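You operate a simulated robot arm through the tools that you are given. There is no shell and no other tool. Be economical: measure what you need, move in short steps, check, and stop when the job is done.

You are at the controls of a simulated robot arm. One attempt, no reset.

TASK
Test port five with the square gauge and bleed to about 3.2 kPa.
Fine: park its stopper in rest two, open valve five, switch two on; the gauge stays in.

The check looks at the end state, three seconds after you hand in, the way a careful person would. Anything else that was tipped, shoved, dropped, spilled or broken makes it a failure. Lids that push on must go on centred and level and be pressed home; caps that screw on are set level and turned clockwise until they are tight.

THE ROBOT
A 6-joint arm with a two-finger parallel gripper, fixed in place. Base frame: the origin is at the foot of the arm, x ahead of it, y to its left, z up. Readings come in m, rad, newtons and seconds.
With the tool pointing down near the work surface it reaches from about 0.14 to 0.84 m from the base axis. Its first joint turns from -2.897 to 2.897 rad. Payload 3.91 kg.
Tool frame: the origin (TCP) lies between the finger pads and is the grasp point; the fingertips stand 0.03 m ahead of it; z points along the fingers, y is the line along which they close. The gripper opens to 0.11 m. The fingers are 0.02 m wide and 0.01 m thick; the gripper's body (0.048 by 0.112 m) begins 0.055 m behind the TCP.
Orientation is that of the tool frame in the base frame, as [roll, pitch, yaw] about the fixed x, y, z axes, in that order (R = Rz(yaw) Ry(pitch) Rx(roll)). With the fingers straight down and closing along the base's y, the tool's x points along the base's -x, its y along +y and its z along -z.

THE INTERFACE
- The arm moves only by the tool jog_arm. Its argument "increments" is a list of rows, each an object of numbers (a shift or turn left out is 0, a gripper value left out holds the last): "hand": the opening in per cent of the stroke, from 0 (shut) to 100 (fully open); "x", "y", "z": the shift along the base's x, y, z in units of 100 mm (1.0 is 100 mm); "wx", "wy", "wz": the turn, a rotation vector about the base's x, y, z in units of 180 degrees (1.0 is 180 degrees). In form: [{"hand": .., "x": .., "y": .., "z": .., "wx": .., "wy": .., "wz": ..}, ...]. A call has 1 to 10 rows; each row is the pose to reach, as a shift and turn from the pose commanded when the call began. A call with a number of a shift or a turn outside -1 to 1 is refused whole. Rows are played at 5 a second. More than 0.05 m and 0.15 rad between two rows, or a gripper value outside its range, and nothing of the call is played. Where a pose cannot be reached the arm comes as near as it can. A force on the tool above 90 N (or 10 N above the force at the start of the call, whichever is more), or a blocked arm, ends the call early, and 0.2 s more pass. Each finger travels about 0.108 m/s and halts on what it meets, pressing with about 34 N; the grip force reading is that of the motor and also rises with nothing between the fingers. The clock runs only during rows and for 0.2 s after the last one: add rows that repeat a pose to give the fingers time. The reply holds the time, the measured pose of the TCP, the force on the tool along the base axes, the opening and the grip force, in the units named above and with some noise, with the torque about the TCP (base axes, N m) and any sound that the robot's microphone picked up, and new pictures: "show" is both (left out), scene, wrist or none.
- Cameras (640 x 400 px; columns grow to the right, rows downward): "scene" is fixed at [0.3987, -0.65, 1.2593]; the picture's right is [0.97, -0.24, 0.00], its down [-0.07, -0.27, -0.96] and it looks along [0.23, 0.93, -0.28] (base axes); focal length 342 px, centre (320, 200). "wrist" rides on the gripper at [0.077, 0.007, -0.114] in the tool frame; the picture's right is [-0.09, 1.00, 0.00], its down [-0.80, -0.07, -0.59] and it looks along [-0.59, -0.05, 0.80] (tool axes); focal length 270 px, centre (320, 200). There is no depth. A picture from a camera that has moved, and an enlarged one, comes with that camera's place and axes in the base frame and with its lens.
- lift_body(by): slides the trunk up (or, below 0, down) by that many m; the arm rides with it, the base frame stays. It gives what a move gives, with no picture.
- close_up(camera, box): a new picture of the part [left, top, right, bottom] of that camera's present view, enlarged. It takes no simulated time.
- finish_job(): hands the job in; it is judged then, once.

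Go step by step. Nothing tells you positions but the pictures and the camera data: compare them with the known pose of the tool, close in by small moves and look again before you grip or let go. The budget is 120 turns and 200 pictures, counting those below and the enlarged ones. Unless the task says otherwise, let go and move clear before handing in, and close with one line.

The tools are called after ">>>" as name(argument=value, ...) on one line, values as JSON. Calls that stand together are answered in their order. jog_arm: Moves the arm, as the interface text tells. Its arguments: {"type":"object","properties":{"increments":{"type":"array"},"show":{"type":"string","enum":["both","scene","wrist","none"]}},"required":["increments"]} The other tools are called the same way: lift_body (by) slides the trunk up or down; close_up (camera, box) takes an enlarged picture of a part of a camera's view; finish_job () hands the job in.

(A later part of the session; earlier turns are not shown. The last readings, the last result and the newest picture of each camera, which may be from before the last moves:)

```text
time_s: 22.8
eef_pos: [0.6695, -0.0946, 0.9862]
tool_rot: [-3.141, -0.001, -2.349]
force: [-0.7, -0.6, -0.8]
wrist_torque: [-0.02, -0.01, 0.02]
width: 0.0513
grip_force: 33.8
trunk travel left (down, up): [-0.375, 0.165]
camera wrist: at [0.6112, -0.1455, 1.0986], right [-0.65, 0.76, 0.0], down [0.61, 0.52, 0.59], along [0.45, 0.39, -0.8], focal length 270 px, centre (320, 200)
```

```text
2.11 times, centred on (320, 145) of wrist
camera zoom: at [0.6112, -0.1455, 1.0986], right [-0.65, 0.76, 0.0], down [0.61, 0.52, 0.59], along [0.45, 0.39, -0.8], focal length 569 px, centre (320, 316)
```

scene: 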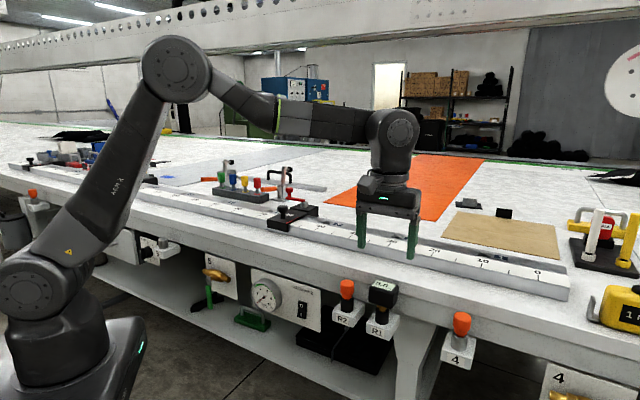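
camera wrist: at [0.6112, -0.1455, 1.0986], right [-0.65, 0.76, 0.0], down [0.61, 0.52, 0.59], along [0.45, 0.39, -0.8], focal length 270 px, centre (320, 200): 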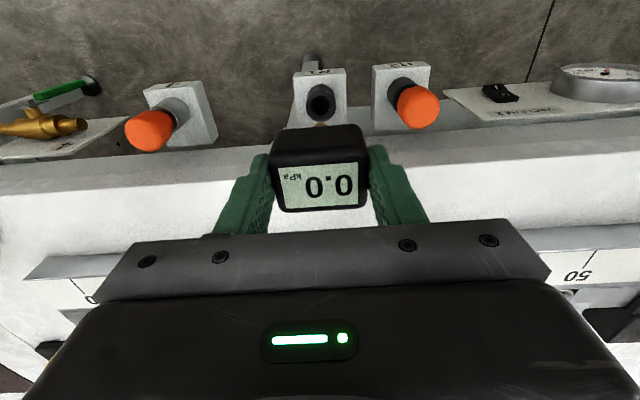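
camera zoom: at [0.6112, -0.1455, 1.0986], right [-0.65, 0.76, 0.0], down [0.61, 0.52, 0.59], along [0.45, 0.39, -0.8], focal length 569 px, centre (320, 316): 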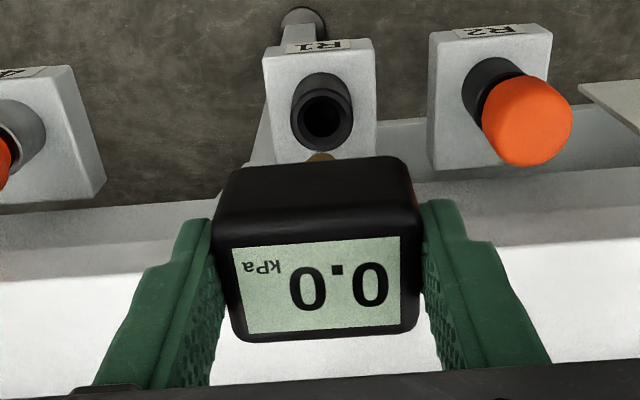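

The gauge is out and aligned over R1: its bore shows at wrist pixel (320.5, 106) for z 0.986, which is my reference for port 5. I'll carry it back along the bench to about (0.163, 0.403).

>>> jog_arm(increments=[{"x": -0.33, "y": 0.33, "z": 0.1}, {"x": -0.66, "y": 0.66, "z": 0.2}, {"x": -1.0, "y": 0.98, "z": 0.2}], show="none")

>>> jog_arm(increments=[{"x": -0.33, "y": 0.33}, {"x": -0.66, "y": 0.66}, {"x": -1.0, "y": 0.98}], show="none")

>>> jog_arm(increments=[{"x": -0.33, "y": 0.33}, {"x": -0.66, "y": 0.66}, {"x": -1.0, "y": 0.98}], show="none")

>>> jog_arm(increments=[{"x": -0.33, "y": 0.33}, {"x": -0.66, "y": 0.66}, {"x": -1.0, "y": 0.98}], show="none")

>>> jog_arm(increments=[{"x": -0.33, "y": 0.33, "z": 0}, {"x": -0.66, "y": 0.66, "z": 0}, {"x": -1.0, "y": 0.98, "z": -0.1}, {"x": -1.0, "y": 0.98, "z": -0.2}])

```text
time_s: 23.6
eef_pos: [0.5691, 0.0029, 1.0059]
tool_rot: [3.141, -0.001, -2.349]
force: [0.7, 0.3, -0.7]
wrist_torque: [0.01, 0.0, -0.01]
width: 0.0514
grip_force: 33.7
trunk travel left (down, up): [-0.375, 0.165]
```

```text
time_s: 24.4
eef_pos: [0.4724, 0.1072, 1.006]
tool_rot: [3.141, -0.001, -2.35]
force: [0.3, -0.9, -0.5]
wrist_torque: [0.02, 0.04, -0.03]
width: 0.0514
grip_force: 33.8
trunk travel left (down, up): [-0.375, 0.165]
```

```text
time_s: 25.2
eef_pos: [0.3687, 0.2037, 1.0035]
tool_rot: [-3.141, 0.0, -2.348]
force: [0.1, -0.2, -1.9]
wrist_torque: [0.05, -0.01, 0.0]
width: 0.0513
grip_force: 33.8
trunk travel left (down, up): [-0.375, 0.165]
```

```text
time_s: 26.0
eef_pos: [0.2653, 0.299, 1.0085]
tool_rot: [3.141, 0.0, -2.349]
force: [-0.2, 0.8, -1.1]
wrist_torque: [0.0, 0.01, -0.02]
width: 0.0516
grip_force: 34.0
trunk travel left (down, up): [-0.375, 0.165]
```

```text
time_s: 27.0
eef_pos: [0.1689, 0.4003, 0.9813]
tool_rot: [3.141, 0.001, -2.349]
force: [-0.8, 0.3, -0.9]
wrist_torque: [-0.01, 0.0, -0.04]
width: 0.0514
grip_force: 33.7
trunk travel left (down, up): [-0.375, 0.165]
camera wrist: at [0.1091, 0.3484, 1.0957], right [-0.65, 0.76, 0.0], down [0.61, 0.52, 0.59], along [0.45, 0.38, -0.8], focal length 270 px, centre (320, 200)
```

scene: 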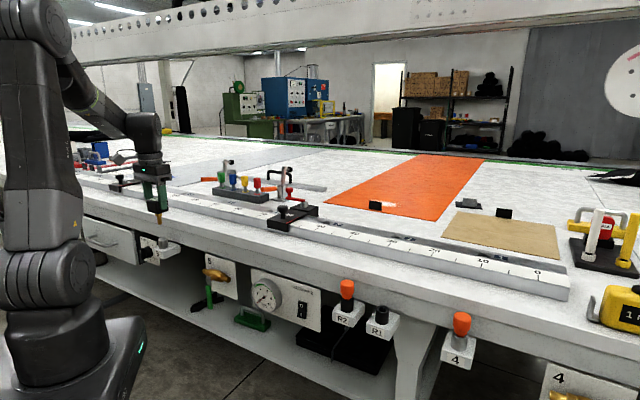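
wrist: 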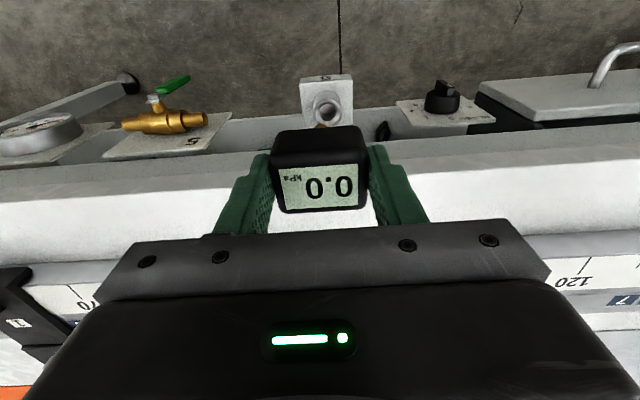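

>>> close_up(camera="wrist", box=[240, 50, 400, 240])

>>> close_up(camera="scene", box=[110, 170, 220, 270])

```text
2.11 times, centred on (320, 145) of wrist
camera zoom: at [0.1091, 0.3484, 1.0957], right [-0.65, 0.76, 0.0], down [0.61, 0.52, 0.59], along [0.45, 0.38, -0.8], focal length 569 px, centre (320, 316)
```

zoom: 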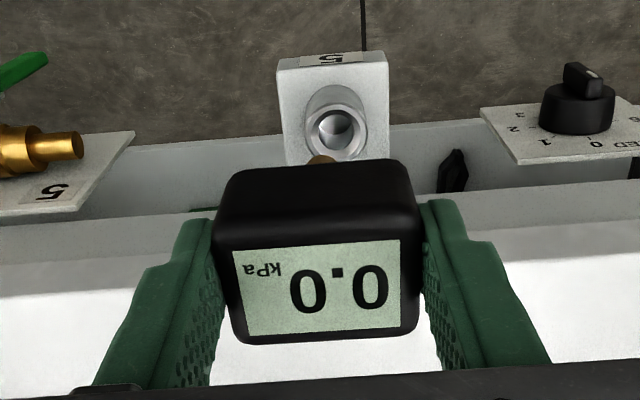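

```text
4.00 times, centred on (165, 220) of scene
camera zoom: at [0.3987, -0.65, 1.2593], right [0.97, -0.24, 0.0], down [-0.07, -0.27, -0.96], along [0.23, 0.93, -0.28], focal length 1370 px, centre (940, 120)
```

zoom: 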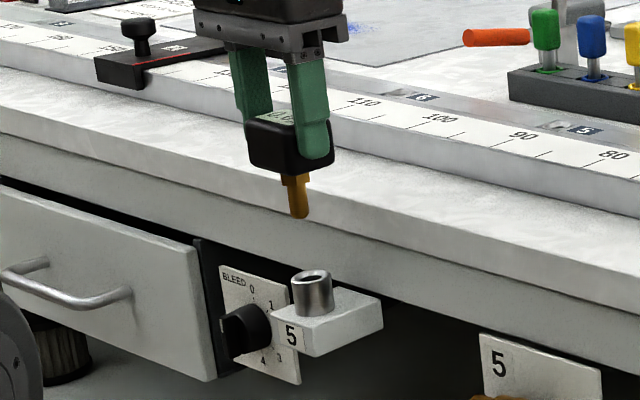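

Both views put port 5's bore at about (0.166, 0.406, 0.85). I'll shift by (-2.5, +6) mm, lower until the nozzle is just above it, and re-check.

>>> jog_arm(increments=[{"x": -0.025, "y": 0.06, "z": -0.3}, {"x": -0.025, "y": 0.06, "z": -0.62}, {"x": -0.025, "y": 0.06, "z": -0.62}], show="none")

>>> close_up(camera="wrist", box=[240, 80, 400, 240])

>>> close_up(camera="scene", box=[120, 190, 210, 270])

```text
time_s: 27.8
eef_pos: [0.1674, 0.4049, 0.9206]
tool_rot: [3.141, 0.002, -2.351]
force: [7.0, 9.3, -1.5]
wrist_torque: [0.65, -0.58, 0.0]
width: 0.0511
grip_force: 34.0
trunk travel left (down, up): [-0.375, 0.165]
```

```text
2.50 times, centred on (320, 160) of wrist
camera zoom: at [0.1083, 0.3536, 1.0338], right [-0.65, 0.76, 0.0], down [0.61, 0.52, 0.6], along [0.45, 0.39, -0.8], focal length 676 px, centre (320, 300)
```

zoom: 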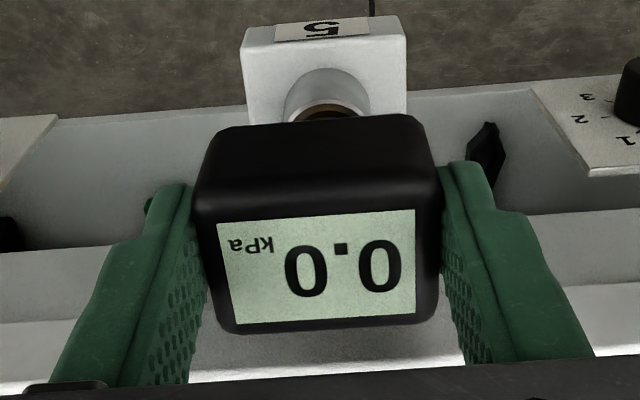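

```text
5.00 times, centred on (165, 230) of scene
camera zoom: at [0.3987, -0.65, 1.2593], right [0.97, -0.24, 0.0], down [-0.07, -0.27, -0.96], along [0.23, 0.93, -0.28], focal length 1712 px, centre (1095, 50)
```

zoom: 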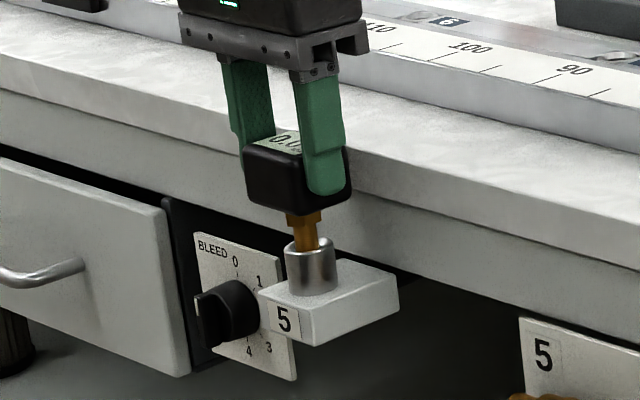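

The nozzle has already entered the bore, and an 11 N side force shows it leans on the robot-side wall. I'll move toward the bench a few mm to relieve it.

>>> jog_arm(increments=[{"x": 0.01, "y": 0.01, "z": 0.02}, {"x": 0.02, "y": 0.02, "z": 0.02}, {"x": 0.02, "y": 0.02, "z": 0.02}], show="none")

>>> close_up(camera="scene", box=[135, 205, 195, 260])

>>> close_up(camera="wrist", box=[240, 80, 400, 240])

```text
time_s: 28.6
eef_pos: [0.1681, 0.4057, 0.9256]
tool_rot: [-3.142, 0.0, -2.352]
force: [-13.2, 6.7, -2.1]
wrist_torque: [0.52, 1.02, 0.01]
width: 0.0518
grip_force: 34.2
trunk travel left (down, up): [-0.375, 0.165]
```

```text
7.27 times, centred on (165, 232) of scene
camera zoom: at [0.3987, -0.65, 1.2593], right [0.97, -0.24, 0.0], down [-0.07, -0.27, -0.96], along [0.23, 0.93, -0.28], focal length 2490 px, centre (1447, -36)
```

zoom: 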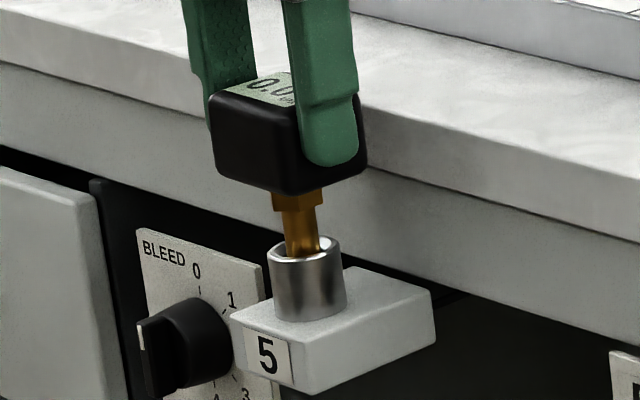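

```text
2.50 times, centred on (320, 160) of wrist
camera zoom: at [0.1093, 0.354, 1.0379], right [-0.65, 0.76, 0.0], down [0.61, 0.52, 0.59], along [0.45, 0.38, -0.8], focal length 676 px, centre (320, 300)
```

zoom: 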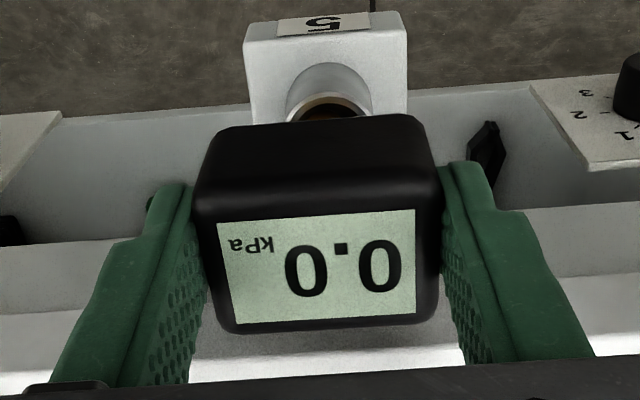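

Now the side force points along -u (towards the left of the bench); I'll ease the tool 2 mm that way.

>>> jog_arm(increments=[{"x": -0.01, "y": 0.006}, {"x": -0.018, "y": 0.01}, {"x": -0.018, "y": 0.01}], show="none")

```text
time_s: 29.4
eef_pos: [0.1686, 0.4061, 0.9241]
tool_rot: [-3.14, 0.0, -2.348]
force: [-0.3, -0.5, -1.1]
wrist_torque: [0.0, 0.01, 0.01]
width: 0.0514
grip_force: 33.8
trunk travel left (down, up): [-0.375, 0.165]
```

The side force is gone. I'll lower in steps.

>>> jog_arm(increments=[{"z": -0.04}, {"z": -0.08}, {"z": -0.12}, {"z": -0.12}], show="none")

>>> close_up(camera="scene", box=[135, 205, 195, 260])

```text
time_s: 30.4
eef_pos: [0.1683, 0.4058, 0.9115]
tool_rot: [3.14, -0.001, -2.349]
force: [0.4, 0.7, -1.0]
wrist_torque: [0.06, -0.07, 0.02]
width: 0.0512
grip_force: 33.9
trunk travel left (down, up): [-0.375, 0.165]
```

```text
7.27 times, centred on (165, 232) of scene
camera zoom: at [0.3987, -0.65, 1.2593], right [0.97, -0.24, 0.0], down [-0.07, -0.27, -0.96], along [0.23, 0.93, -0.28], focal length 2490 px, centre (1447, -36)
```

zoom: 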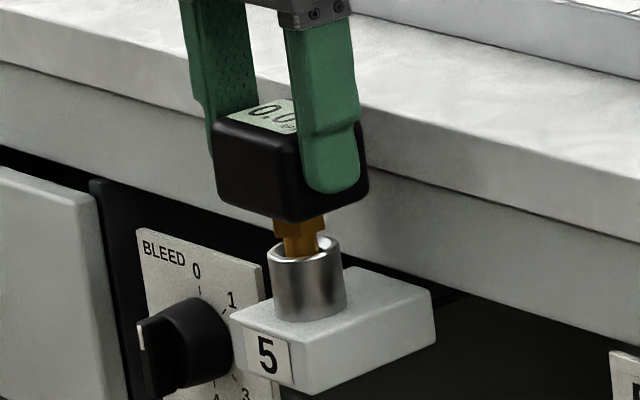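

It's going in freely. Continuing down.

>>> jog_arm(increments=[{"z": -0.04}, {"z": -0.08}, {"z": -0.12}, {"z": -0.16}, {"z": -0.16}], show="none")

>>> close_up(camera="scene", box=[135, 205, 195, 260])

```text
time_s: 31.6
eef_pos: [0.167, 0.4044, 0.8944]
tool_rot: [-3.14, -0.003, -2.35]
force: [-4.8, 4.5, 10.5]
wrist_torque: [0.34, 0.23, 0.02]
width: 0.0514
grip_force: 33.5
trunk travel left (down, up): [-0.375, 0.165]
```

```text
7.27 times, centred on (165, 232) of scene
camera zoom: at [0.3987, -0.65, 1.2593], right [0.97, -0.24, 0.0], down [-0.07, -0.27, -0.96], along [0.23, 0.93, -0.28], focal length 2490 px, centre (1447, -36)
```

zoom: 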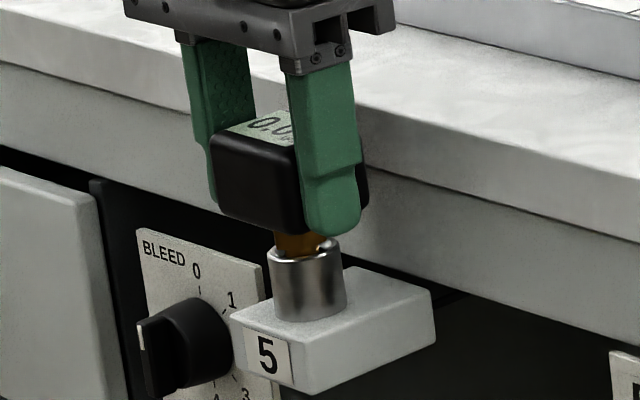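

The force rose and the gauge appears to have slid up within the fingers, so the nozzle met resistance. I'll look closely at how it sits.

>>> close_up(camera="wrist", box=[230, 80, 410, 260])

>>> close_up(camera="scene", box=[145, 215, 180, 250])

```text
2.22 times, centred on (320, 170) of wrist
camera zoom: at [0.107, 0.3532, 1.0081], right [-0.65, 0.76, 0.0], down [0.61, 0.52, 0.59], along [0.45, 0.38, -0.81], focal length 601 px, centre (320, 267)
```

zoom: 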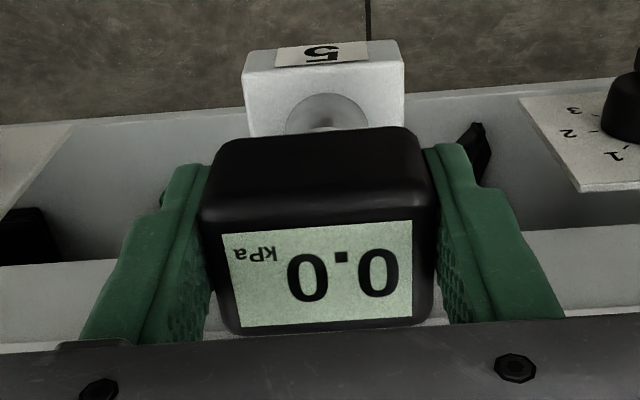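

```text
11.43 times, centred on (162, 232) of scene
camera zoom: at [0.3987, -0.65, 1.2593], right [0.97, -0.24, 0.0], down [-0.07, -0.27, -0.96], along [0.23, 0.93, -0.28], focal length 3914 px, centre (2120, -171)
```

zoom: 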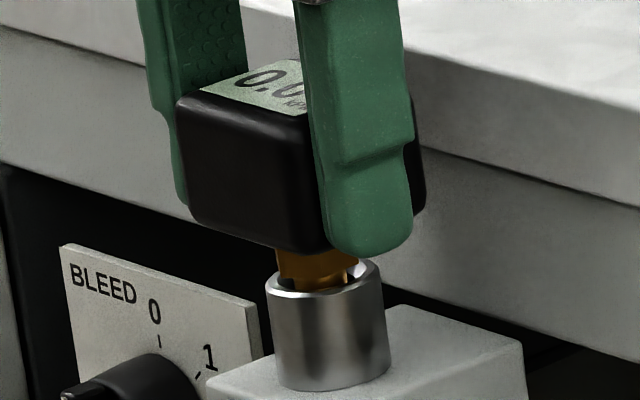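

Comparing with R1, the gauge had slipped down in the fingers on extraction and has now slid back; it sits at about its seated height. I'll ease off the side force and press down a few more mm.

>>> jog_arm(increments=[{"x": -0.008, "y": 0.008}, {"x": -0.008, "y": 0.008, "z": -0.03}, {"x": -0.008, "y": 0.008, "z": -0.06}, {"x": -0.008, "y": 0.008, "z": -0.06}], show="none")

>>> close_up(camera="scene", box=[145, 215, 180, 250])

```text
time_s: 32.6
eef_pos: [0.1659, 0.4038, 0.8911]
tool_rot: [3.141, 0.002, -2.35]
force: [0.9, -3.1, 27.3]
wrist_torque: [-0.11, -0.12, 0.02]
width: 0.0515
grip_force: 34.1
trunk travel left (down, up): [-0.375, 0.165]
```

```text
11.43 times, centred on (162, 232) of scene
camera zoom: at [0.3987, -0.65, 1.2593], right [0.97, -0.24, 0.0], down [-0.07, -0.27, -0.96], along [0.23, 0.93, -0.28], focal length 3914 px, centre (2120, -171)
```

zoom: 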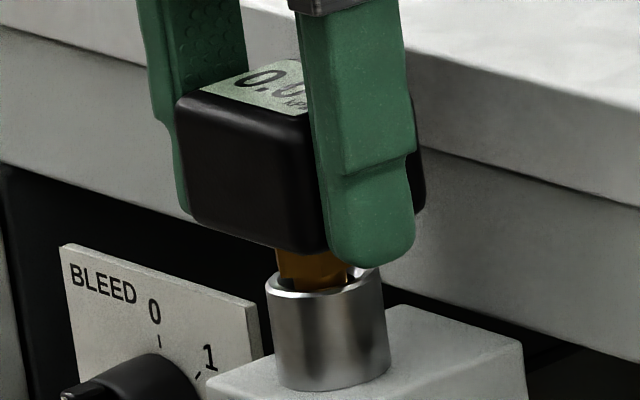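

27 N down and the gauge no longer sinks, so it appears home. I'll release, rise and inspect.

>>> jog_arm(increments=[{"z": 0.04}, {"z": 0.04, "hand": 75}, {"z": 0.04}, {"z": 0.25}, {"z": 0.6}, {"z": 0.9}], show="wrist")

>>> close_up(camera="scene", box=[140, 210, 185, 255])

>>> close_up(camera="wrist", box=[240, 50, 400, 240])

```text
time_s: 34.0
eef_pos: [0.1638, 0.4058, 0.9796]
tool_rot: [-3.141, 0.0, -2.35]
force: [0.1, 0.6, -0.3]
wrist_torque: [0.01, 0.01, -0.01]
width: 0.0823
grip_force: 0.1
trunk travel left (down, up): [-0.375, 0.165]
camera wrist: at [0.1046, 0.3551, 1.0933], right [-0.65, 0.76, 0.0], down [0.61, 0.52, 0.59], along [0.45, 0.38, -0.8], focal length 270 px, centre (320, 200)
```

wrist: 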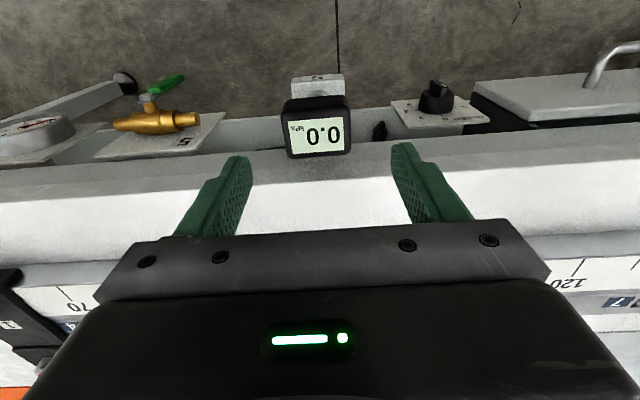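

```text
8.89 times, centred on (162, 232) of scene
camera zoom: at [0.3987, -0.65, 1.2593], right [0.97, -0.24, 0.0], down [-0.07, -0.27, -0.96], along [0.23, 0.93, -0.28], focal length 3044 px, centre (1720, -89)
```

zoom: 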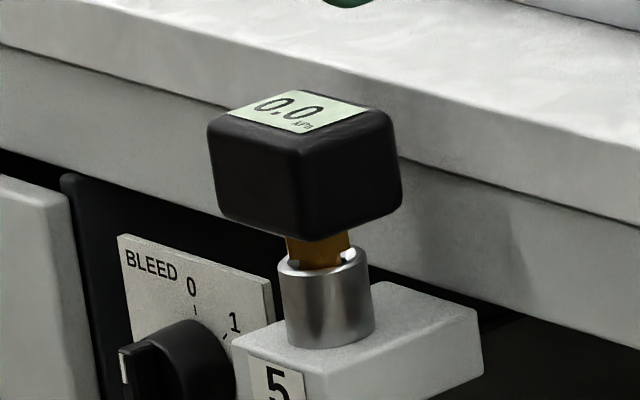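

```text
2.11 times, centred on (320, 145) of wrist
camera zoom: at [0.1046, 0.3551, 1.0933], right [-0.65, 0.76, 0.0], down [0.61, 0.52, 0.59], along [0.45, 0.38, -0.8], focal length 569 px, centre (320, 316)
```

zoom: 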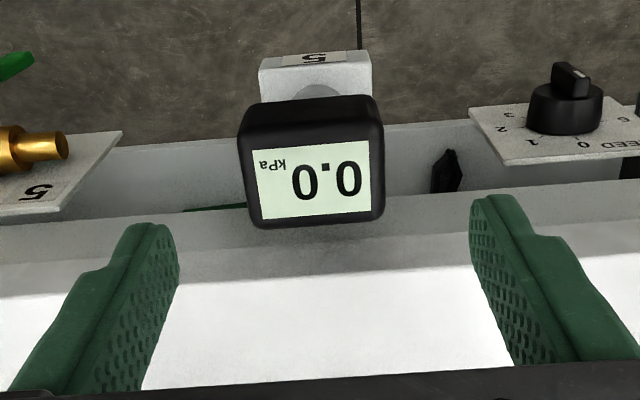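

The gauge sits level and seated in port 5. Next is valve five: its hub is near (0.298, 0.266, 0.775) with the green handle hanging to z ≈ 0.68. I'll move in front of it and start tipping the tool to point horizontally at the panel.

>>> jog_arm(increments=[{"hand": 45, "x": 0.1, "y": -0.2, "z": 0.3}, {"x": 0.3, "y": -0.5, "z": 0.6}, {"x": 0.5, "y": -0.8, "z": 0.8}, {"x": 0.75, "y": -1.0, "z": 1.0}, {"x": 0.9, "y": -1.0, "z": 1.0}], show="none")

>>> jog_arm(increments=[{"x": 0.0, "y": -0.3, "z": 0, "wx": 0.033, "wy": -0.032}, {"x": 0.0, "y": -0.6, "z": 0, "wx": 0.066, "wy": -0.064}, {"x": 0.0, "y": -0.83, "wx": 0.099, "wy": -0.096}, {"y": -0.83, "wx": 0.132, "wy": -0.128}, {"y": -0.83, "wx": 0.165, "wy": -0.16}, {"y": -0.83, "wx": 0.198, "wy": -0.192}, {"y": -0.83, "wx": 0.231, "wy": -0.223}])

```text
time_s: 35.2
eef_pos: [0.2562, 0.3054, 1.0789]
tool_rot: [-3.141, -0.001, -2.348]
force: [-0.1, -0.9, 0.8]
wrist_torque: [0.02, 0.01, 0.02]
width: 0.0496
grip_force: 0.1
trunk travel left (down, up): [-0.375, 0.165]
```

```text
time_s: 36.8
eef_pos: [0.2553, 0.2236, 1.0793]
tool_rot: [3.122, 1.008, -2.362]
force: [-0.3, 0.4, -1.0]
wrist_torque: [-0.05, 0.02, -0.02]
width: 0.0493
grip_force: 0.0
trunk travel left (down, up): [-0.375, 0.165]
camera wrist: at [0.1539, 0.1275, 1.0744], right [-0.68, 0.73, 0.09], down [0.01, -0.11, 0.99], along [0.73, 0.68, 0.07], focal length 270 px, centre (320, 200)
```

scene: 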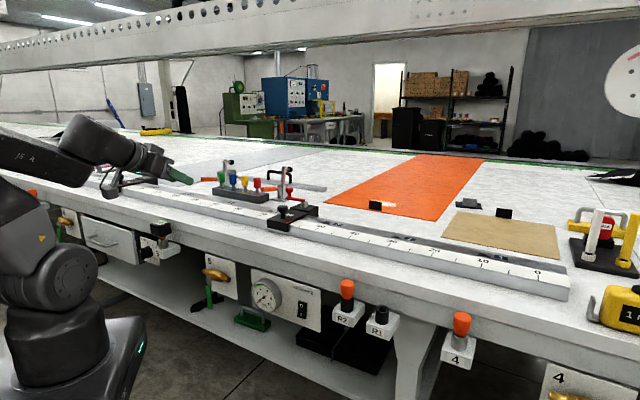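
wrist: 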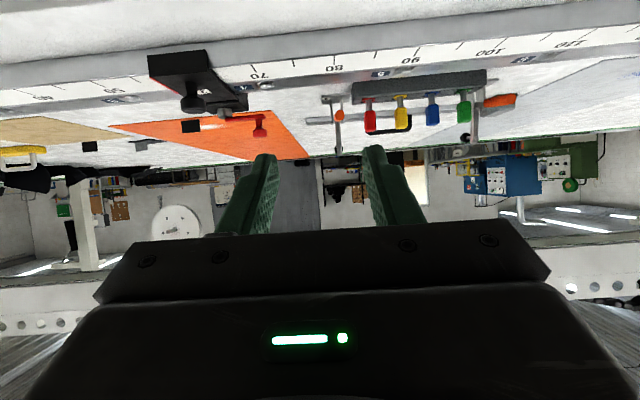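

The arm can tip the tool. I'll finish turning it to horizontal, then ride the trunk down.

>>> jog_arm(increments=[{"wx": 0.033, "wy": -0.032}, {"wx": 0.066, "wy": -0.064}, {"wx": 0.099, "wy": -0.096}, {"wx": 0.128, "wy": -0.1235}, {"wx": 0.128, "wy": -0.1235}], show="scene")

```text
time_s: 38.0
eef_pos: [0.2417, 0.2027, 1.0903]
tool_rot: [3.113, 1.131, -2.367]
force: [0.2, 0.2, 0.8]
wrist_torque: [0.01, -0.03, 0.0]
width: 0.0494
grip_force: 0.1
out of reach, approached as far as the arm can: row 1, 2, 3, 4, 5
trunk travel left (down, up): [-0.375, 0.165]
```

scene: 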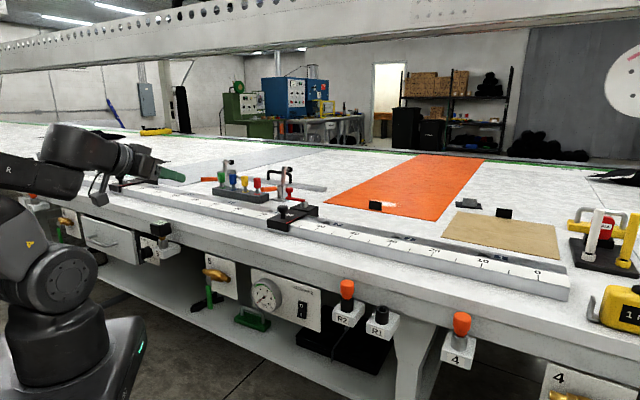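

The reach stops at about 65° here, with the forearm almost straight out. I'll descend with the arm so that the forearm slopes downwards, and see if more tilt is available lower.

>>> jog_arm(increments=[{"z": -0.4}, {"z": -0.8}, {"z": -1.0}], show="none")

>>> jog_arm(increments=[{"z": -0.4}, {"z": -0.8}, {"z": -1.0}], show="scene")

```text
time_s: 39.0
eef_pos: [0.2324, 0.2226, 1.0774]
tool_rot: [3.113, 1.113, -2.399]
force: [0.7, 0.7, 0.1]
wrist_torque: [0.02, 0.03, -0.02]
width: 0.0497
grip_force: 0.0
out of reach, approached as far as the arm can: row 1, 2, 3
trunk travel left (down, up): [-0.375, 0.165]
stopped in row 3: the arm was blocked; the commanded pose is now the measured one
```

```text
time_s: 39.8
eef_pos: [0.2159, 0.2242, 1.1098]
tool_rot: [2.948, 1.252, -2.557]
force: [-0.4, -0.5, -0.2]
wrist_torque: [0.01, -0.01, 0.01]
width: 0.0492
grip_force: 0.1
out of reach, approached as far as the arm can: row 1, 2, 3
trunk travel left (down, up): [-0.375, 0.165]
stopped in row 3: the arm was blocked; the commanded pose is now the measured one
```

scene: 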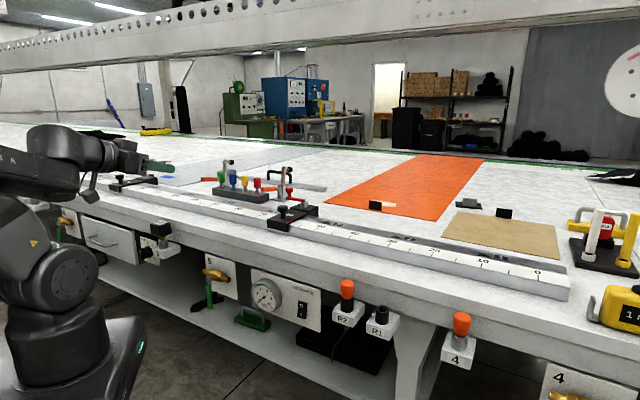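

The arm folds to its limit when low, so I'll use the trunk to go down instead. The handle can be pushed with a slanted fingertip. First let me look at valve five and its neighbours closely.

>>> close_up(camera="scene", box=[190, 250, 260, 320])

>>> close_up(camera="scene", box=[530, 340, 640, 400])

>>> close_up(camera="scene", box=[130, 210, 190, 270])

>>> close_up(camera="scene", box=[240, 260, 330, 340])

```text
5.71 times, centred on (225, 285) of scene
camera zoom: at [0.3987, -0.65, 1.2593], right [0.97, -0.24, 0.0], down [-0.07, -0.27, -0.96], along [0.23, 0.93, -0.28], focal length 1957 px, centre (863, -286)
```

zoom: 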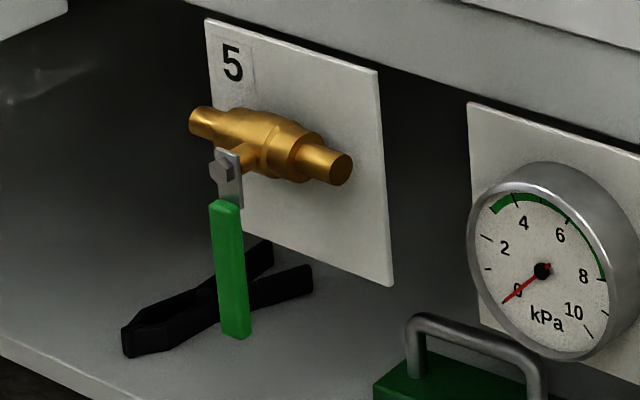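

```text
5.82 times, centred on (585, 370) of scene
camera zoom: at [0.3987, -0.65, 1.2593], right [0.97, -0.24, 0.0], down [-0.07, -0.27, -0.96], along [0.23, 0.93, -0.28], focal length 1992 px, centre (-1222, -789)
```

zoom: 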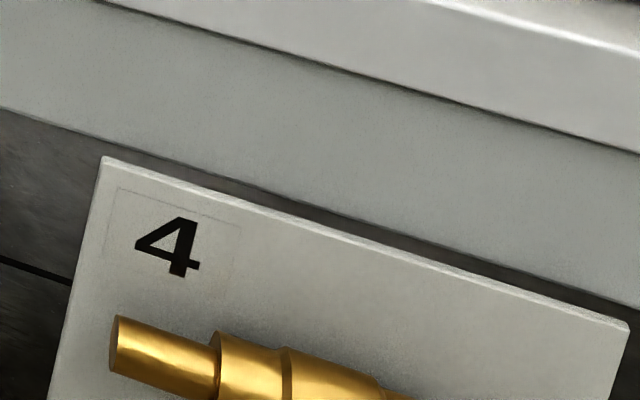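

```text
6.67 times, centred on (160, 240) of scene
camera zoom: at [0.3987, -0.65, 1.2593], right [0.97, -0.24, 0.0], down [-0.07, -0.27, -0.96], along [0.23, 0.93, -0.28], focal length 2283 px, centre (1387, -67)
```

zoom: 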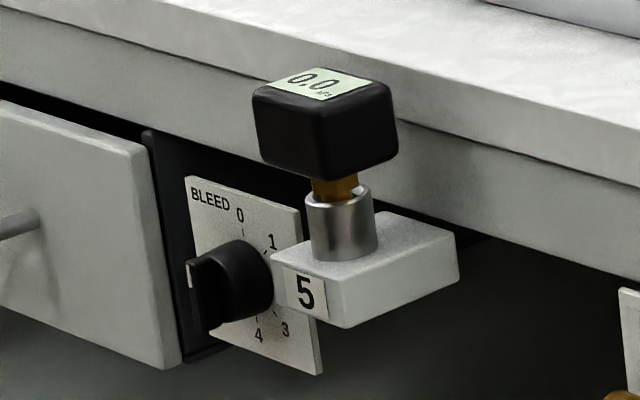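

```text
5.00 times, centred on (285, 300) of scene
camera zoom: at [0.3987, -0.65, 1.2593], right [0.97, -0.24, 0.0], down [-0.07, -0.27, -0.96], along [0.23, 0.93, -0.28], focal length 1712 px, centre (495, -300)
```

zoom: 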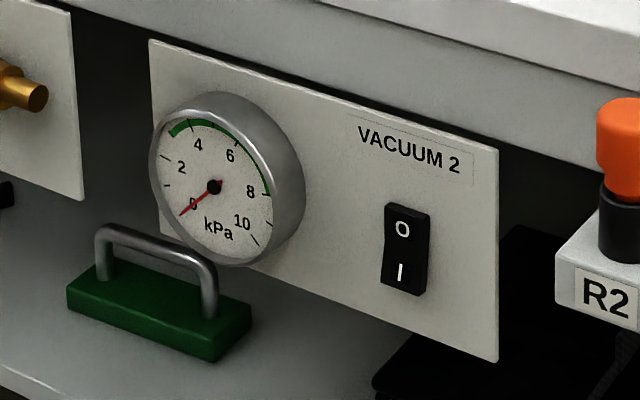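

Valve five's handle should turn from straight down to along the pipe. I'll try counter-clockwise, which swings its end towards the gauge side. First I restore a clean 58° slant with the hand shut, just left of the handle.

>>> jog_arm(increments=[{"hand": 0, "x": 0.05, "y": 0.12, "z": -0.05, "wx": -0.034, "wy": 0.023, "wz": 0.006}, {"x": 0.1, "y": 0.25, "z": -0.1, "wx": -0.0672, "wy": 0.0452, "wz": 0.0116}, {"x": 0.13, "y": 0.34, "z": -0.2, "wx": -0.0672, "wy": 0.0452, "wz": 0.0116}, {"x": 0.13, "y": 0.34, "z": -0.2, "wx": -0.0672, "wy": 0.0452, "wz": 0.0116}], show="none")

```text
time_s: 40.8
eef_pos: [0.2282, 0.2569, 1.086]
tool_rot: [3.123, 1.005, -2.361]
force: [0.2, -0.6, -0.1]
wrist_torque: [-0.02, 0.0, -0.02]
width: 0.0
grip_force: 33.5
trunk travel left (down, up): [-0.375, 0.165]
```

Pose is clean. Lowering the trunk.

>>> lift_body(by=-0.2)

>>> lift_body(by=-0.165)

>>> close_up(camera="scene", box=[120, 200, 280, 320])

>>> close_up(camera="wrist", box=[0, 0, 640, 400])

```text
time_s: 43.0
eef_pos: [0.2278, 0.256, 0.8867]
tool_rot: [3.123, 1.007, -2.362]
force: [-0.9, 1.0, 0.0]
wrist_torque: [0.02, 0.03, 0.0]
width: 0.0
grip_force: 33.4
trunk travel left (down, up): [-0.175, 0.365]
```

```text
time_s: 44.9
eef_pos: [0.229, 0.2568, 0.7222]
tool_rot: [3.12, 1.007, -2.362]
force: [0.9, 0.5, -0.1]
wrist_torque: [0.02, -0.01, 0.01]
width: 0.0
grip_force: 33.7
trunk travel left (down, up): [-0.01, 0.53]
```

```text
3.33 times, centred on (200, 260) of scene
camera zoom: at [0.3987, -0.65, 1.2593], right [0.97, -0.24, 0.0], down [-0.07, -0.27, -0.96], along [0.23, 0.93, -0.28], focal length 1142 px, centre (720, 0)
```

zoom: 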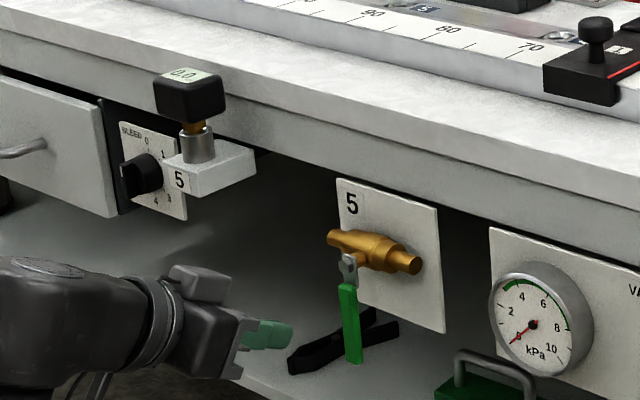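

```text
1.00 times, centred on (320, 200) of wrist (not enlarged: the box is as wide or as high as the picture)
camera zoom: at [0.127, 0.1617, 0.7171], right [-0.68, 0.73, 0.08], down [0.01, -0.11, 0.99], along [0.73, 0.68, 0.07], focal length 270 px, centre (320, 200)
```

zoom: 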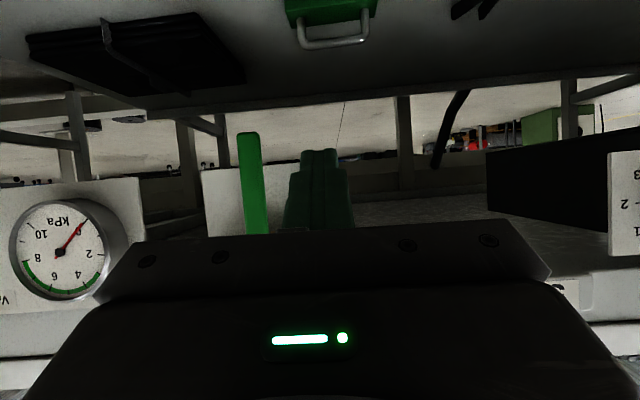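

The closed fingertips are just left of the handle, and the positions agree. I'll push forward into the handle's plane, then check.

>>> jog_arm(increments=[{"x": 0.12, "y": 0.12, "z": 0.03}, {"x": 0.229, "y": 0.237, "z": 0.03}, {"x": 0.33, "y": 0.136, "z": 0.03}, {"x": 0.33, "y": 0.136, "z": 0.03}], show="wrist")

>>> close_up(camera="scene", box=[140, 220, 280, 320])

```text
time_s: 45.9
eef_pos: [0.2632, 0.2722, 0.7241]
tool_rot: [3.122, 1.007, -2.361]
force: [-0.1, -0.1, 0.2]
wrist_torque: [-0.02, 0.0, 0.02]
width: 0.0001
grip_force: 33.9
trunk travel left (down, up): [-0.01, 0.53]
camera wrist: at [0.1605, 0.1761, 0.721], right [-0.68, 0.73, 0.08], down [0.01, -0.11, 0.99], along [0.73, 0.68, 0.07], focal length 270 px, centre (320, 200)
```

wrist: 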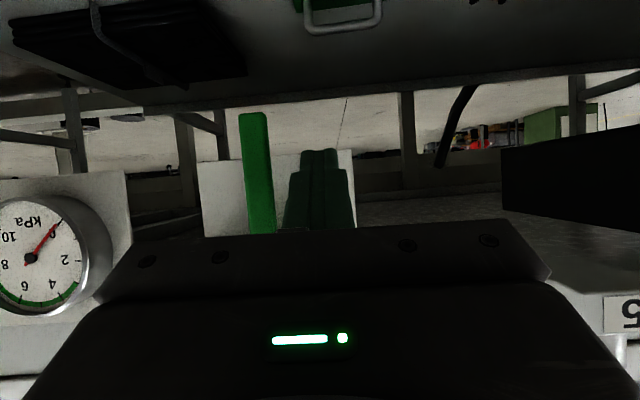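

```text
4.00 times, centred on (210, 270) of scene
camera zoom: at [0.3987, -0.65, 1.2593], right [0.97, -0.24, 0.0], down [-0.07, -0.27, -0.96], along [0.23, 0.93, -0.28], focal length 1370 px, centre (760, -80)
```

zoom: 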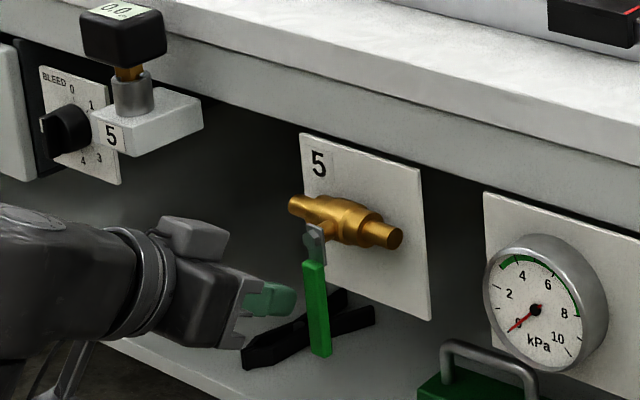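

Everything matches. I'll push the handle in an arc, first to about 40°, and look.

>>> jog_arm(increments=[{"x": 0.115, "y": -0.111, "z": 0.02}, {"x": 0.195, "y": -0.19, "z": 0.0}, {"x": 0.275, "y": -0.266, "z": -0.005}, {"x": 0.355, "y": -0.342, "z": 0.02}, {"x": 0.432, "y": -0.418, "z": 0.05}], show="none")

>>> close_up(camera="scene", box=[140, 220, 280, 320])

```text
time_s: 46.7
eef_pos: [0.2806, 0.2557, 0.728]
tool_rot: [3.121, 1.017, -2.321]
force: [-72.6, 51.5, -11.1]
wrist_torque: [-0.1, 0.1, 1.29]
width: 0.0
grip_force: 34.5
trunk travel left (down, up): [-0.01, 0.53]
stopped in row 4: the force on the tool passed its limit at 103 N (the readings are from after the stop); the commanded pose is now the measured one
```

```text
4.00 times, centred on (210, 270) of scene
camera zoom: at [0.3987, -0.65, 1.2593], right [0.97, -0.24, 0.0], down [-0.07, -0.27, -0.96], along [0.23, 0.93, -0.28], focal length 1370 px, centre (760, -80)
```

zoom: 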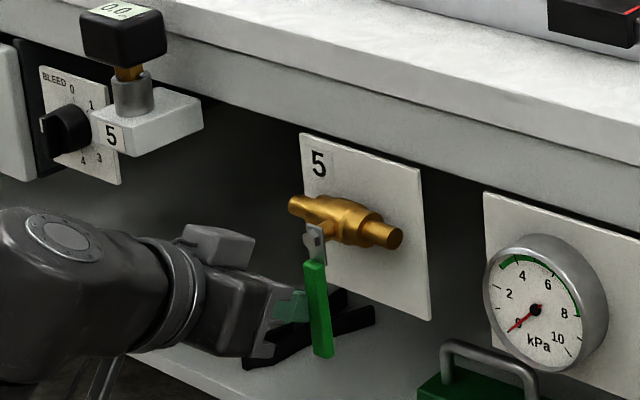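

That direction is against a stop: the handle does not turn. I'll back off, go around, and push it clockwise instead.

>>> jog_arm(increments=[{"x": -0.14, "y": 0.14}, {"x": -0.4, "y": -0.1}, {"x": -0.55, "y": -0.25}, {"x": -0.4, "y": -0.41}, {"x": -0.1, "y": -0.7}, {"x": 0.03, "y": -0.82}, {"x": 0.03, "y": -0.82}], show="wrist")

>>> close_up(camera="scene", box=[140, 220, 280, 320])

```text
time_s: 48.3
eef_pos: [0.2899, 0.1673, 0.7266]
tool_rot: [3.114, 1.013, -2.347]
force: [0.2, 0.2, 0.4]
wrist_torque: [-0.02, -0.01, -0.02]
width: 0.0001
grip_force: 34.2
trunk travel left (down, up): [-0.01, 0.53]
camera wrist: at [0.1904, 0.0699, 0.7219], right [-0.7, 0.71, 0.09], down [0.01, -0.12, 0.99], along [0.72, 0.69, 0.08], focal length 270 px, centre (320, 200)
```

wrist: 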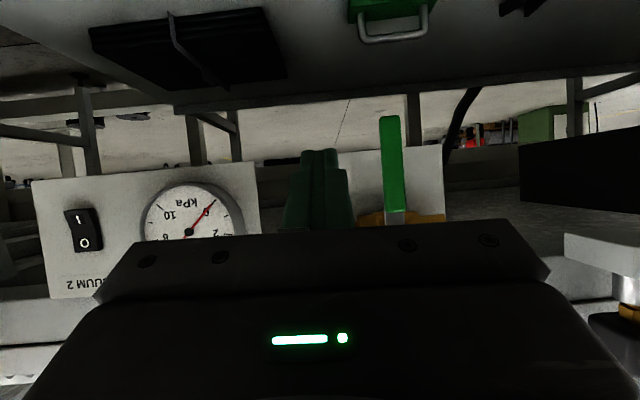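

```text
4.00 times, centred on (210, 270) of scene
camera zoom: at [0.3987, -0.65, 1.2593], right [0.97, -0.24, 0.0], down [-0.07, -0.27, -0.96], along [0.23, 0.93, -0.28], focal length 1370 px, centre (760, -80)
```

zoom: 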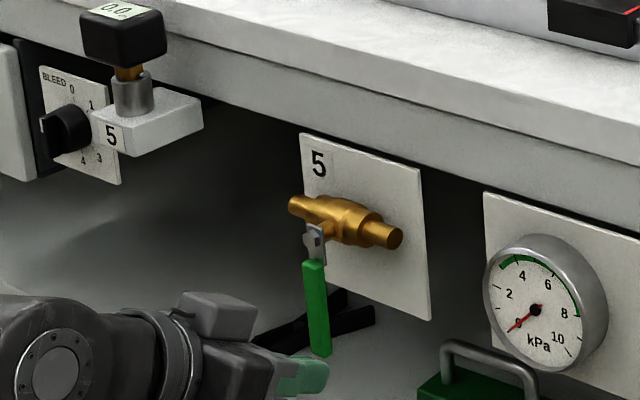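

The tool is on the other side now. I'll advance into the plane, then push the handle the other way, to ~20° first.

>>> jog_arm(increments=[{"x": 0.19, "y": 0.2}, {"x": 0.382, "y": 0.395}, {"x": 0.24, "y": 0.53}, {"x": 0.102, "y": 0.666}, {"x": 0.02, "y": 0.745, "z": -0.015}, {"x": -0.059, "y": 0.822, "z": -0.03}], show="none")

>>> close_up(camera="scene", box=[140, 220, 280, 320])

```text
time_s: 49.7
eef_pos: [0.2813, 0.2507, 0.725]
tool_rot: [3.113, 1.014, -2.345]
force: [1.8, -0.5, 0.0]
wrist_torque: [0.03, 0.02, -0.02]
width: 0.0
grip_force: 33.4
trunk travel left (down, up): [-0.01, 0.53]
```

```text
4.00 times, centred on (210, 270) of scene
camera zoom: at [0.3987, -0.65, 1.2593], right [0.97, -0.24, 0.0], down [-0.07, -0.27, -0.96], along [0.23, 0.93, -0.28], focal length 1370 px, centre (760, -80)
```

zoom: 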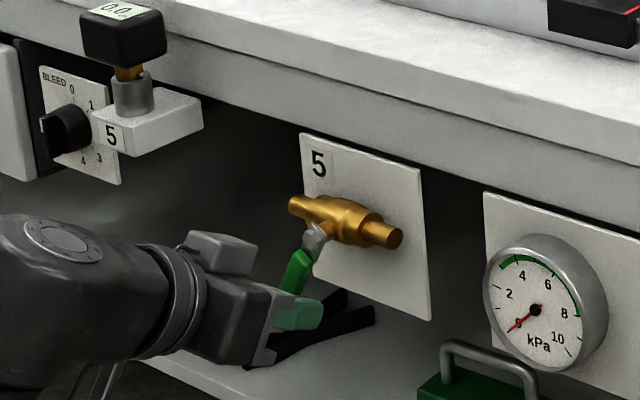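

It turns this way. I'll continue along the arc to 90°.

>>> jog_arm(increments=[{"x": -0.08, "y": 0.076, "z": 0.02}, {"x": -0.157, "y": 0.152, "z": 0.054}, {"x": -0.23, "y": 0.222, "z": 0.115}, {"x": -0.29, "y": 0.281, "z": 0.179}, {"x": -0.33, "y": 0.32, "z": 0.245}, {"x": -0.366, "y": 0.354, "z": 0.311}, {"x": -0.392, "y": 0.378, "z": 0.39}, {"x": -0.415, "y": 0.401, "z": 0.465}], show="none")

>>> close_up(camera="scene", box=[140, 220, 280, 320])

```text
time_s: 51.5
eef_pos: [0.2406, 0.2885, 0.7646]
tool_rot: [3.116, 1.005, -2.345]
force: [-3.0, -14.2, -28.7]
wrist_torque: [-0.31, 0.47, -0.03]
width: 0.0
grip_force: 33.8
trunk travel left (down, up): [-0.01, 0.53]
```

```text
4.00 times, centred on (210, 270) of scene
camera zoom: at [0.3987, -0.65, 1.2593], right [0.97, -0.24, 0.0], down [-0.07, -0.27, -0.96], along [0.23, 0.93, -0.28], focal length 1370 px, centre (760, -80)
```

zoom: 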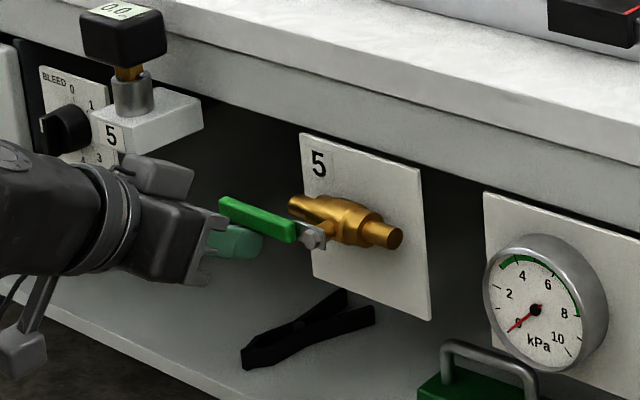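

The handle is now along the pipe: valve five is open. I'll back away, and move along to the VACUUM 2 switch, whose "I" end is near (0.530, 0.084, 0.74).

>>> jog_arm(increments=[{"z": -0.15}, {"z": -0.3}, {"x": -0.16, "y": -0.16, "z": -0.3}, {"x": -0.313, "y": -0.324, "z": -0.3}, {"x": 0.0, "y": -0.62, "z": -0.25}, {"x": 0.3, "y": -0.92, "z": -0.22}], show="none")

>>> jog_arm(increments=[{"x": 0.33, "y": -0.32}, {"x": 0.66, "y": -0.64}, {"x": 0.98, "y": -0.95}], show="none")

>>> jog_arm(increments=[{"x": 0.33, "y": -0.32}, {"x": 0.66, "y": -0.64}, {"x": 0.92, "y": -0.89}, {"x": 0.92, "y": -0.89}])

```text
time_s: 52.9
eef_pos: [0.2688, 0.1995, 0.7493]
tool_rot: [3.111, 1.014, -2.347]
force: [-0.3, 0.3, -0.1]
wrist_torque: [0.03, -0.01, 0.04]
width: 0.0
grip_force: 33.6
trunk travel left (down, up): [-0.01, 0.53]
```

```text
time_s: 53.7
eef_pos: [0.2716, 0.2187, 0.7603]
tool_rot: [2.974, 1.027, -2.063]
force: [0.7, -0.6, -0.4]
wrist_torque: [0.01, -0.01, 0.0]
width: 0.0001
grip_force: 33.9
trunk travel left (down, up): [-0.01, 0.53]
stopped in row 3: the arm was blocked; the commanded pose is now the measured one
```

```text
time_s: 54.1
eef_pos: [0.2292, 0.2456, 0.7739]
tool_rot: [3.047, 1.061, -1.695]
force: [-1.1, -0.1, -0.6]
wrist_torque: [-0.03, 0.0, 0.01]
width: 0.0001
grip_force: 33.8
trunk travel left (down, up): [-0.01, 0.53]
stopped in row 2: the arm was blocked; the commanded pose is now the measured one
camera wrist: at [0.216, 0.1071, 0.7617], right [-0.99, 0.08, 0.12], down [0.11, -0.13, 0.98], along [0.1, 0.99, 0.12], focal length 270 px, centre (320, 200)
```

scene: 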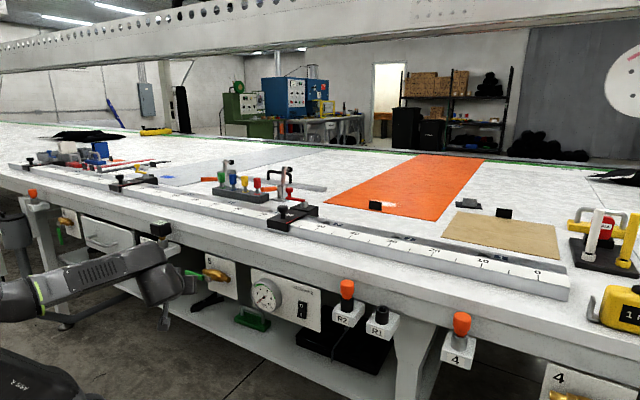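
wrist: 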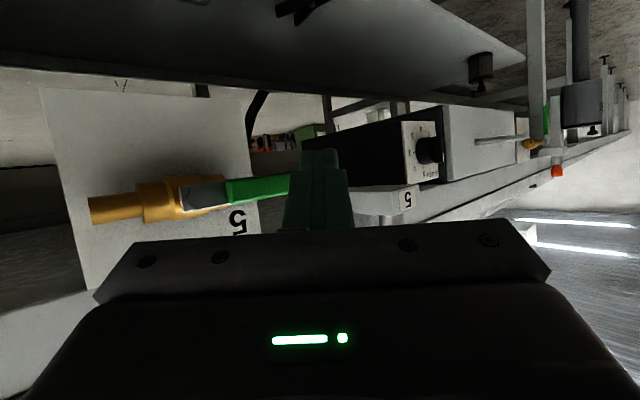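

The arm hit a kinematic limit there and the tool yawed, but touched nothing. I'll raise the trunk to free the arm, then re-orient.

>>> lift_body(by=0.3)

>>> close_up(camera="scene", box=[0, 0, 400, 400])

```text
time_s: 57.1
eef_pos: [0.2294, 0.2561, 1.0691]
tool_rot: [3.051, 1.04, -1.699]
force: [0.6, -0.5, -0.6]
wrist_torque: [0.03, 0.02, -0.01]
width: 0.0
grip_force: 34.5
trunk travel left (down, up): [-0.31, 0.23]
```

```text
1.00 times, centred on (200, 200) of scene (not enlarged: the box is as wide or as high as the picture)
camera zoom: at [0.3987, -0.65, 1.2593], right [0.97, -0.24, 0.0], down [-0.07, -0.27, -0.96], along [0.23, 0.93, -0.28], focal length 342 px, centre (440, 200)
```

zoom: 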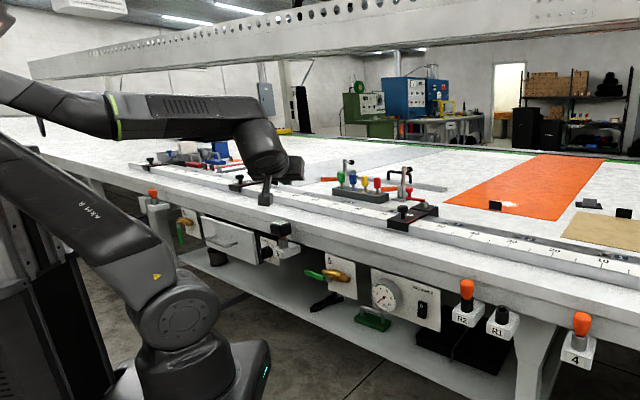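

Clear. I'll rotate the tool back to face the bench, and travel along its front at this height to the switch's position.

>>> jog_arm(increments=[{"x": 0.15, "y": -0.15, "wx": -0.0016, "wy": -0.0016, "wz": -0.04}, {"x": 0.3, "y": -0.3, "wx": -0.0034, "wy": -0.0034, "wz": -0.08}, {"x": 0.45, "y": -0.45, "wx": -0.0051, "wy": -0.0051, "wz": -0.12}, {"x": 0.6, "y": -0.6, "wx": -0.0068, "wy": -0.0068, "wz": -0.16}, {"x": 0.75, "y": -0.75, "wx": -0.0085, "wy": -0.0085, "wz": -0.2}, {"x": 0.9, "y": -0.9, "wx": -0.0102, "wy": -0.0102, "wz": -0.233}], show="none")

>>> jog_arm(increments=[{"x": 0.25, "y": -0.25}, {"x": 0.5, "y": -0.5}, {"x": 0.75, "y": -0.75}, {"x": 0.75, "y": -0.75}], show="none")

```text
time_s: 58.5
eef_pos: [0.3175, 0.1656, 1.0703]
tool_rot: [3.133, 1.029, -2.359]
force: [-0.6, -0.4, -0.4]
wrist_torque: [0.0, 0.04, -0.01]
width: 0.0
grip_force: 33.9
trunk travel left (down, up): [-0.31, 0.23]
```

```text
time_s: 59.1
eef_pos: [0.3238, 0.188, 1.0643]
tool_rot: [3.115, 1.015, -2.168]
force: [-0.2, -1.3, 0.1]
wrist_torque: [-0.02, -0.01, -0.04]
width: 0.0
grip_force: 34.4
trunk travel left (down, up): [-0.31, 0.23]
stopped in row 2: the arm was blocked; the commanded pose is now the measured one
```

Tilting strongly while reaching to the right runs into a wrist singularity. A 30° slant should do for the switch, so I'll reduce the tilt here and then travel.

>>> jog_arm(increments=[{"wx": -0.033, "wy": 0.022}, {"wx": -0.066, "wy": 0.044}, {"wx": -0.099, "wy": 0.067}, {"wx": -0.13, "wy": 0.089}, {"wx": -0.13, "wy": 0.089}], show="none")

>>> jog_arm(increments=[{"x": 0.2, "y": -0.25, "wz": -0.03}, {"x": 0.45, "y": -0.5, "wz": -0.058}, {"x": 0.7, "y": -0.8, "wz": -0.058}, {"x": 0.75, "y": -0.95, "wz": -0.058}, {"x": 0.75, "y": -0.95, "wz": -0.058}], show="none")

```text
time_s: 60.3
eef_pos: [0.3251, 0.1873, 1.0643]
tool_rot: [3.118, 0.519, -2.17]
force: [0.1, -0.1, -0.5]
wrist_torque: [0.03, -0.02, 0.0]
width: 0.0
grip_force: 33.8
trunk travel left (down, up): [-0.31, 0.23]
```

```text
time_s: 61.5
eef_pos: [0.4003, 0.0938, 1.0623]
tool_rot: [3.115, 0.516, -2.353]
force: [0.7, -0.1, -0.8]
wrist_torque: [0.04, -0.01, 0.01]
width: 0.0002
grip_force: 33.8
trunk travel left (down, up): [-0.31, 0.23]
```

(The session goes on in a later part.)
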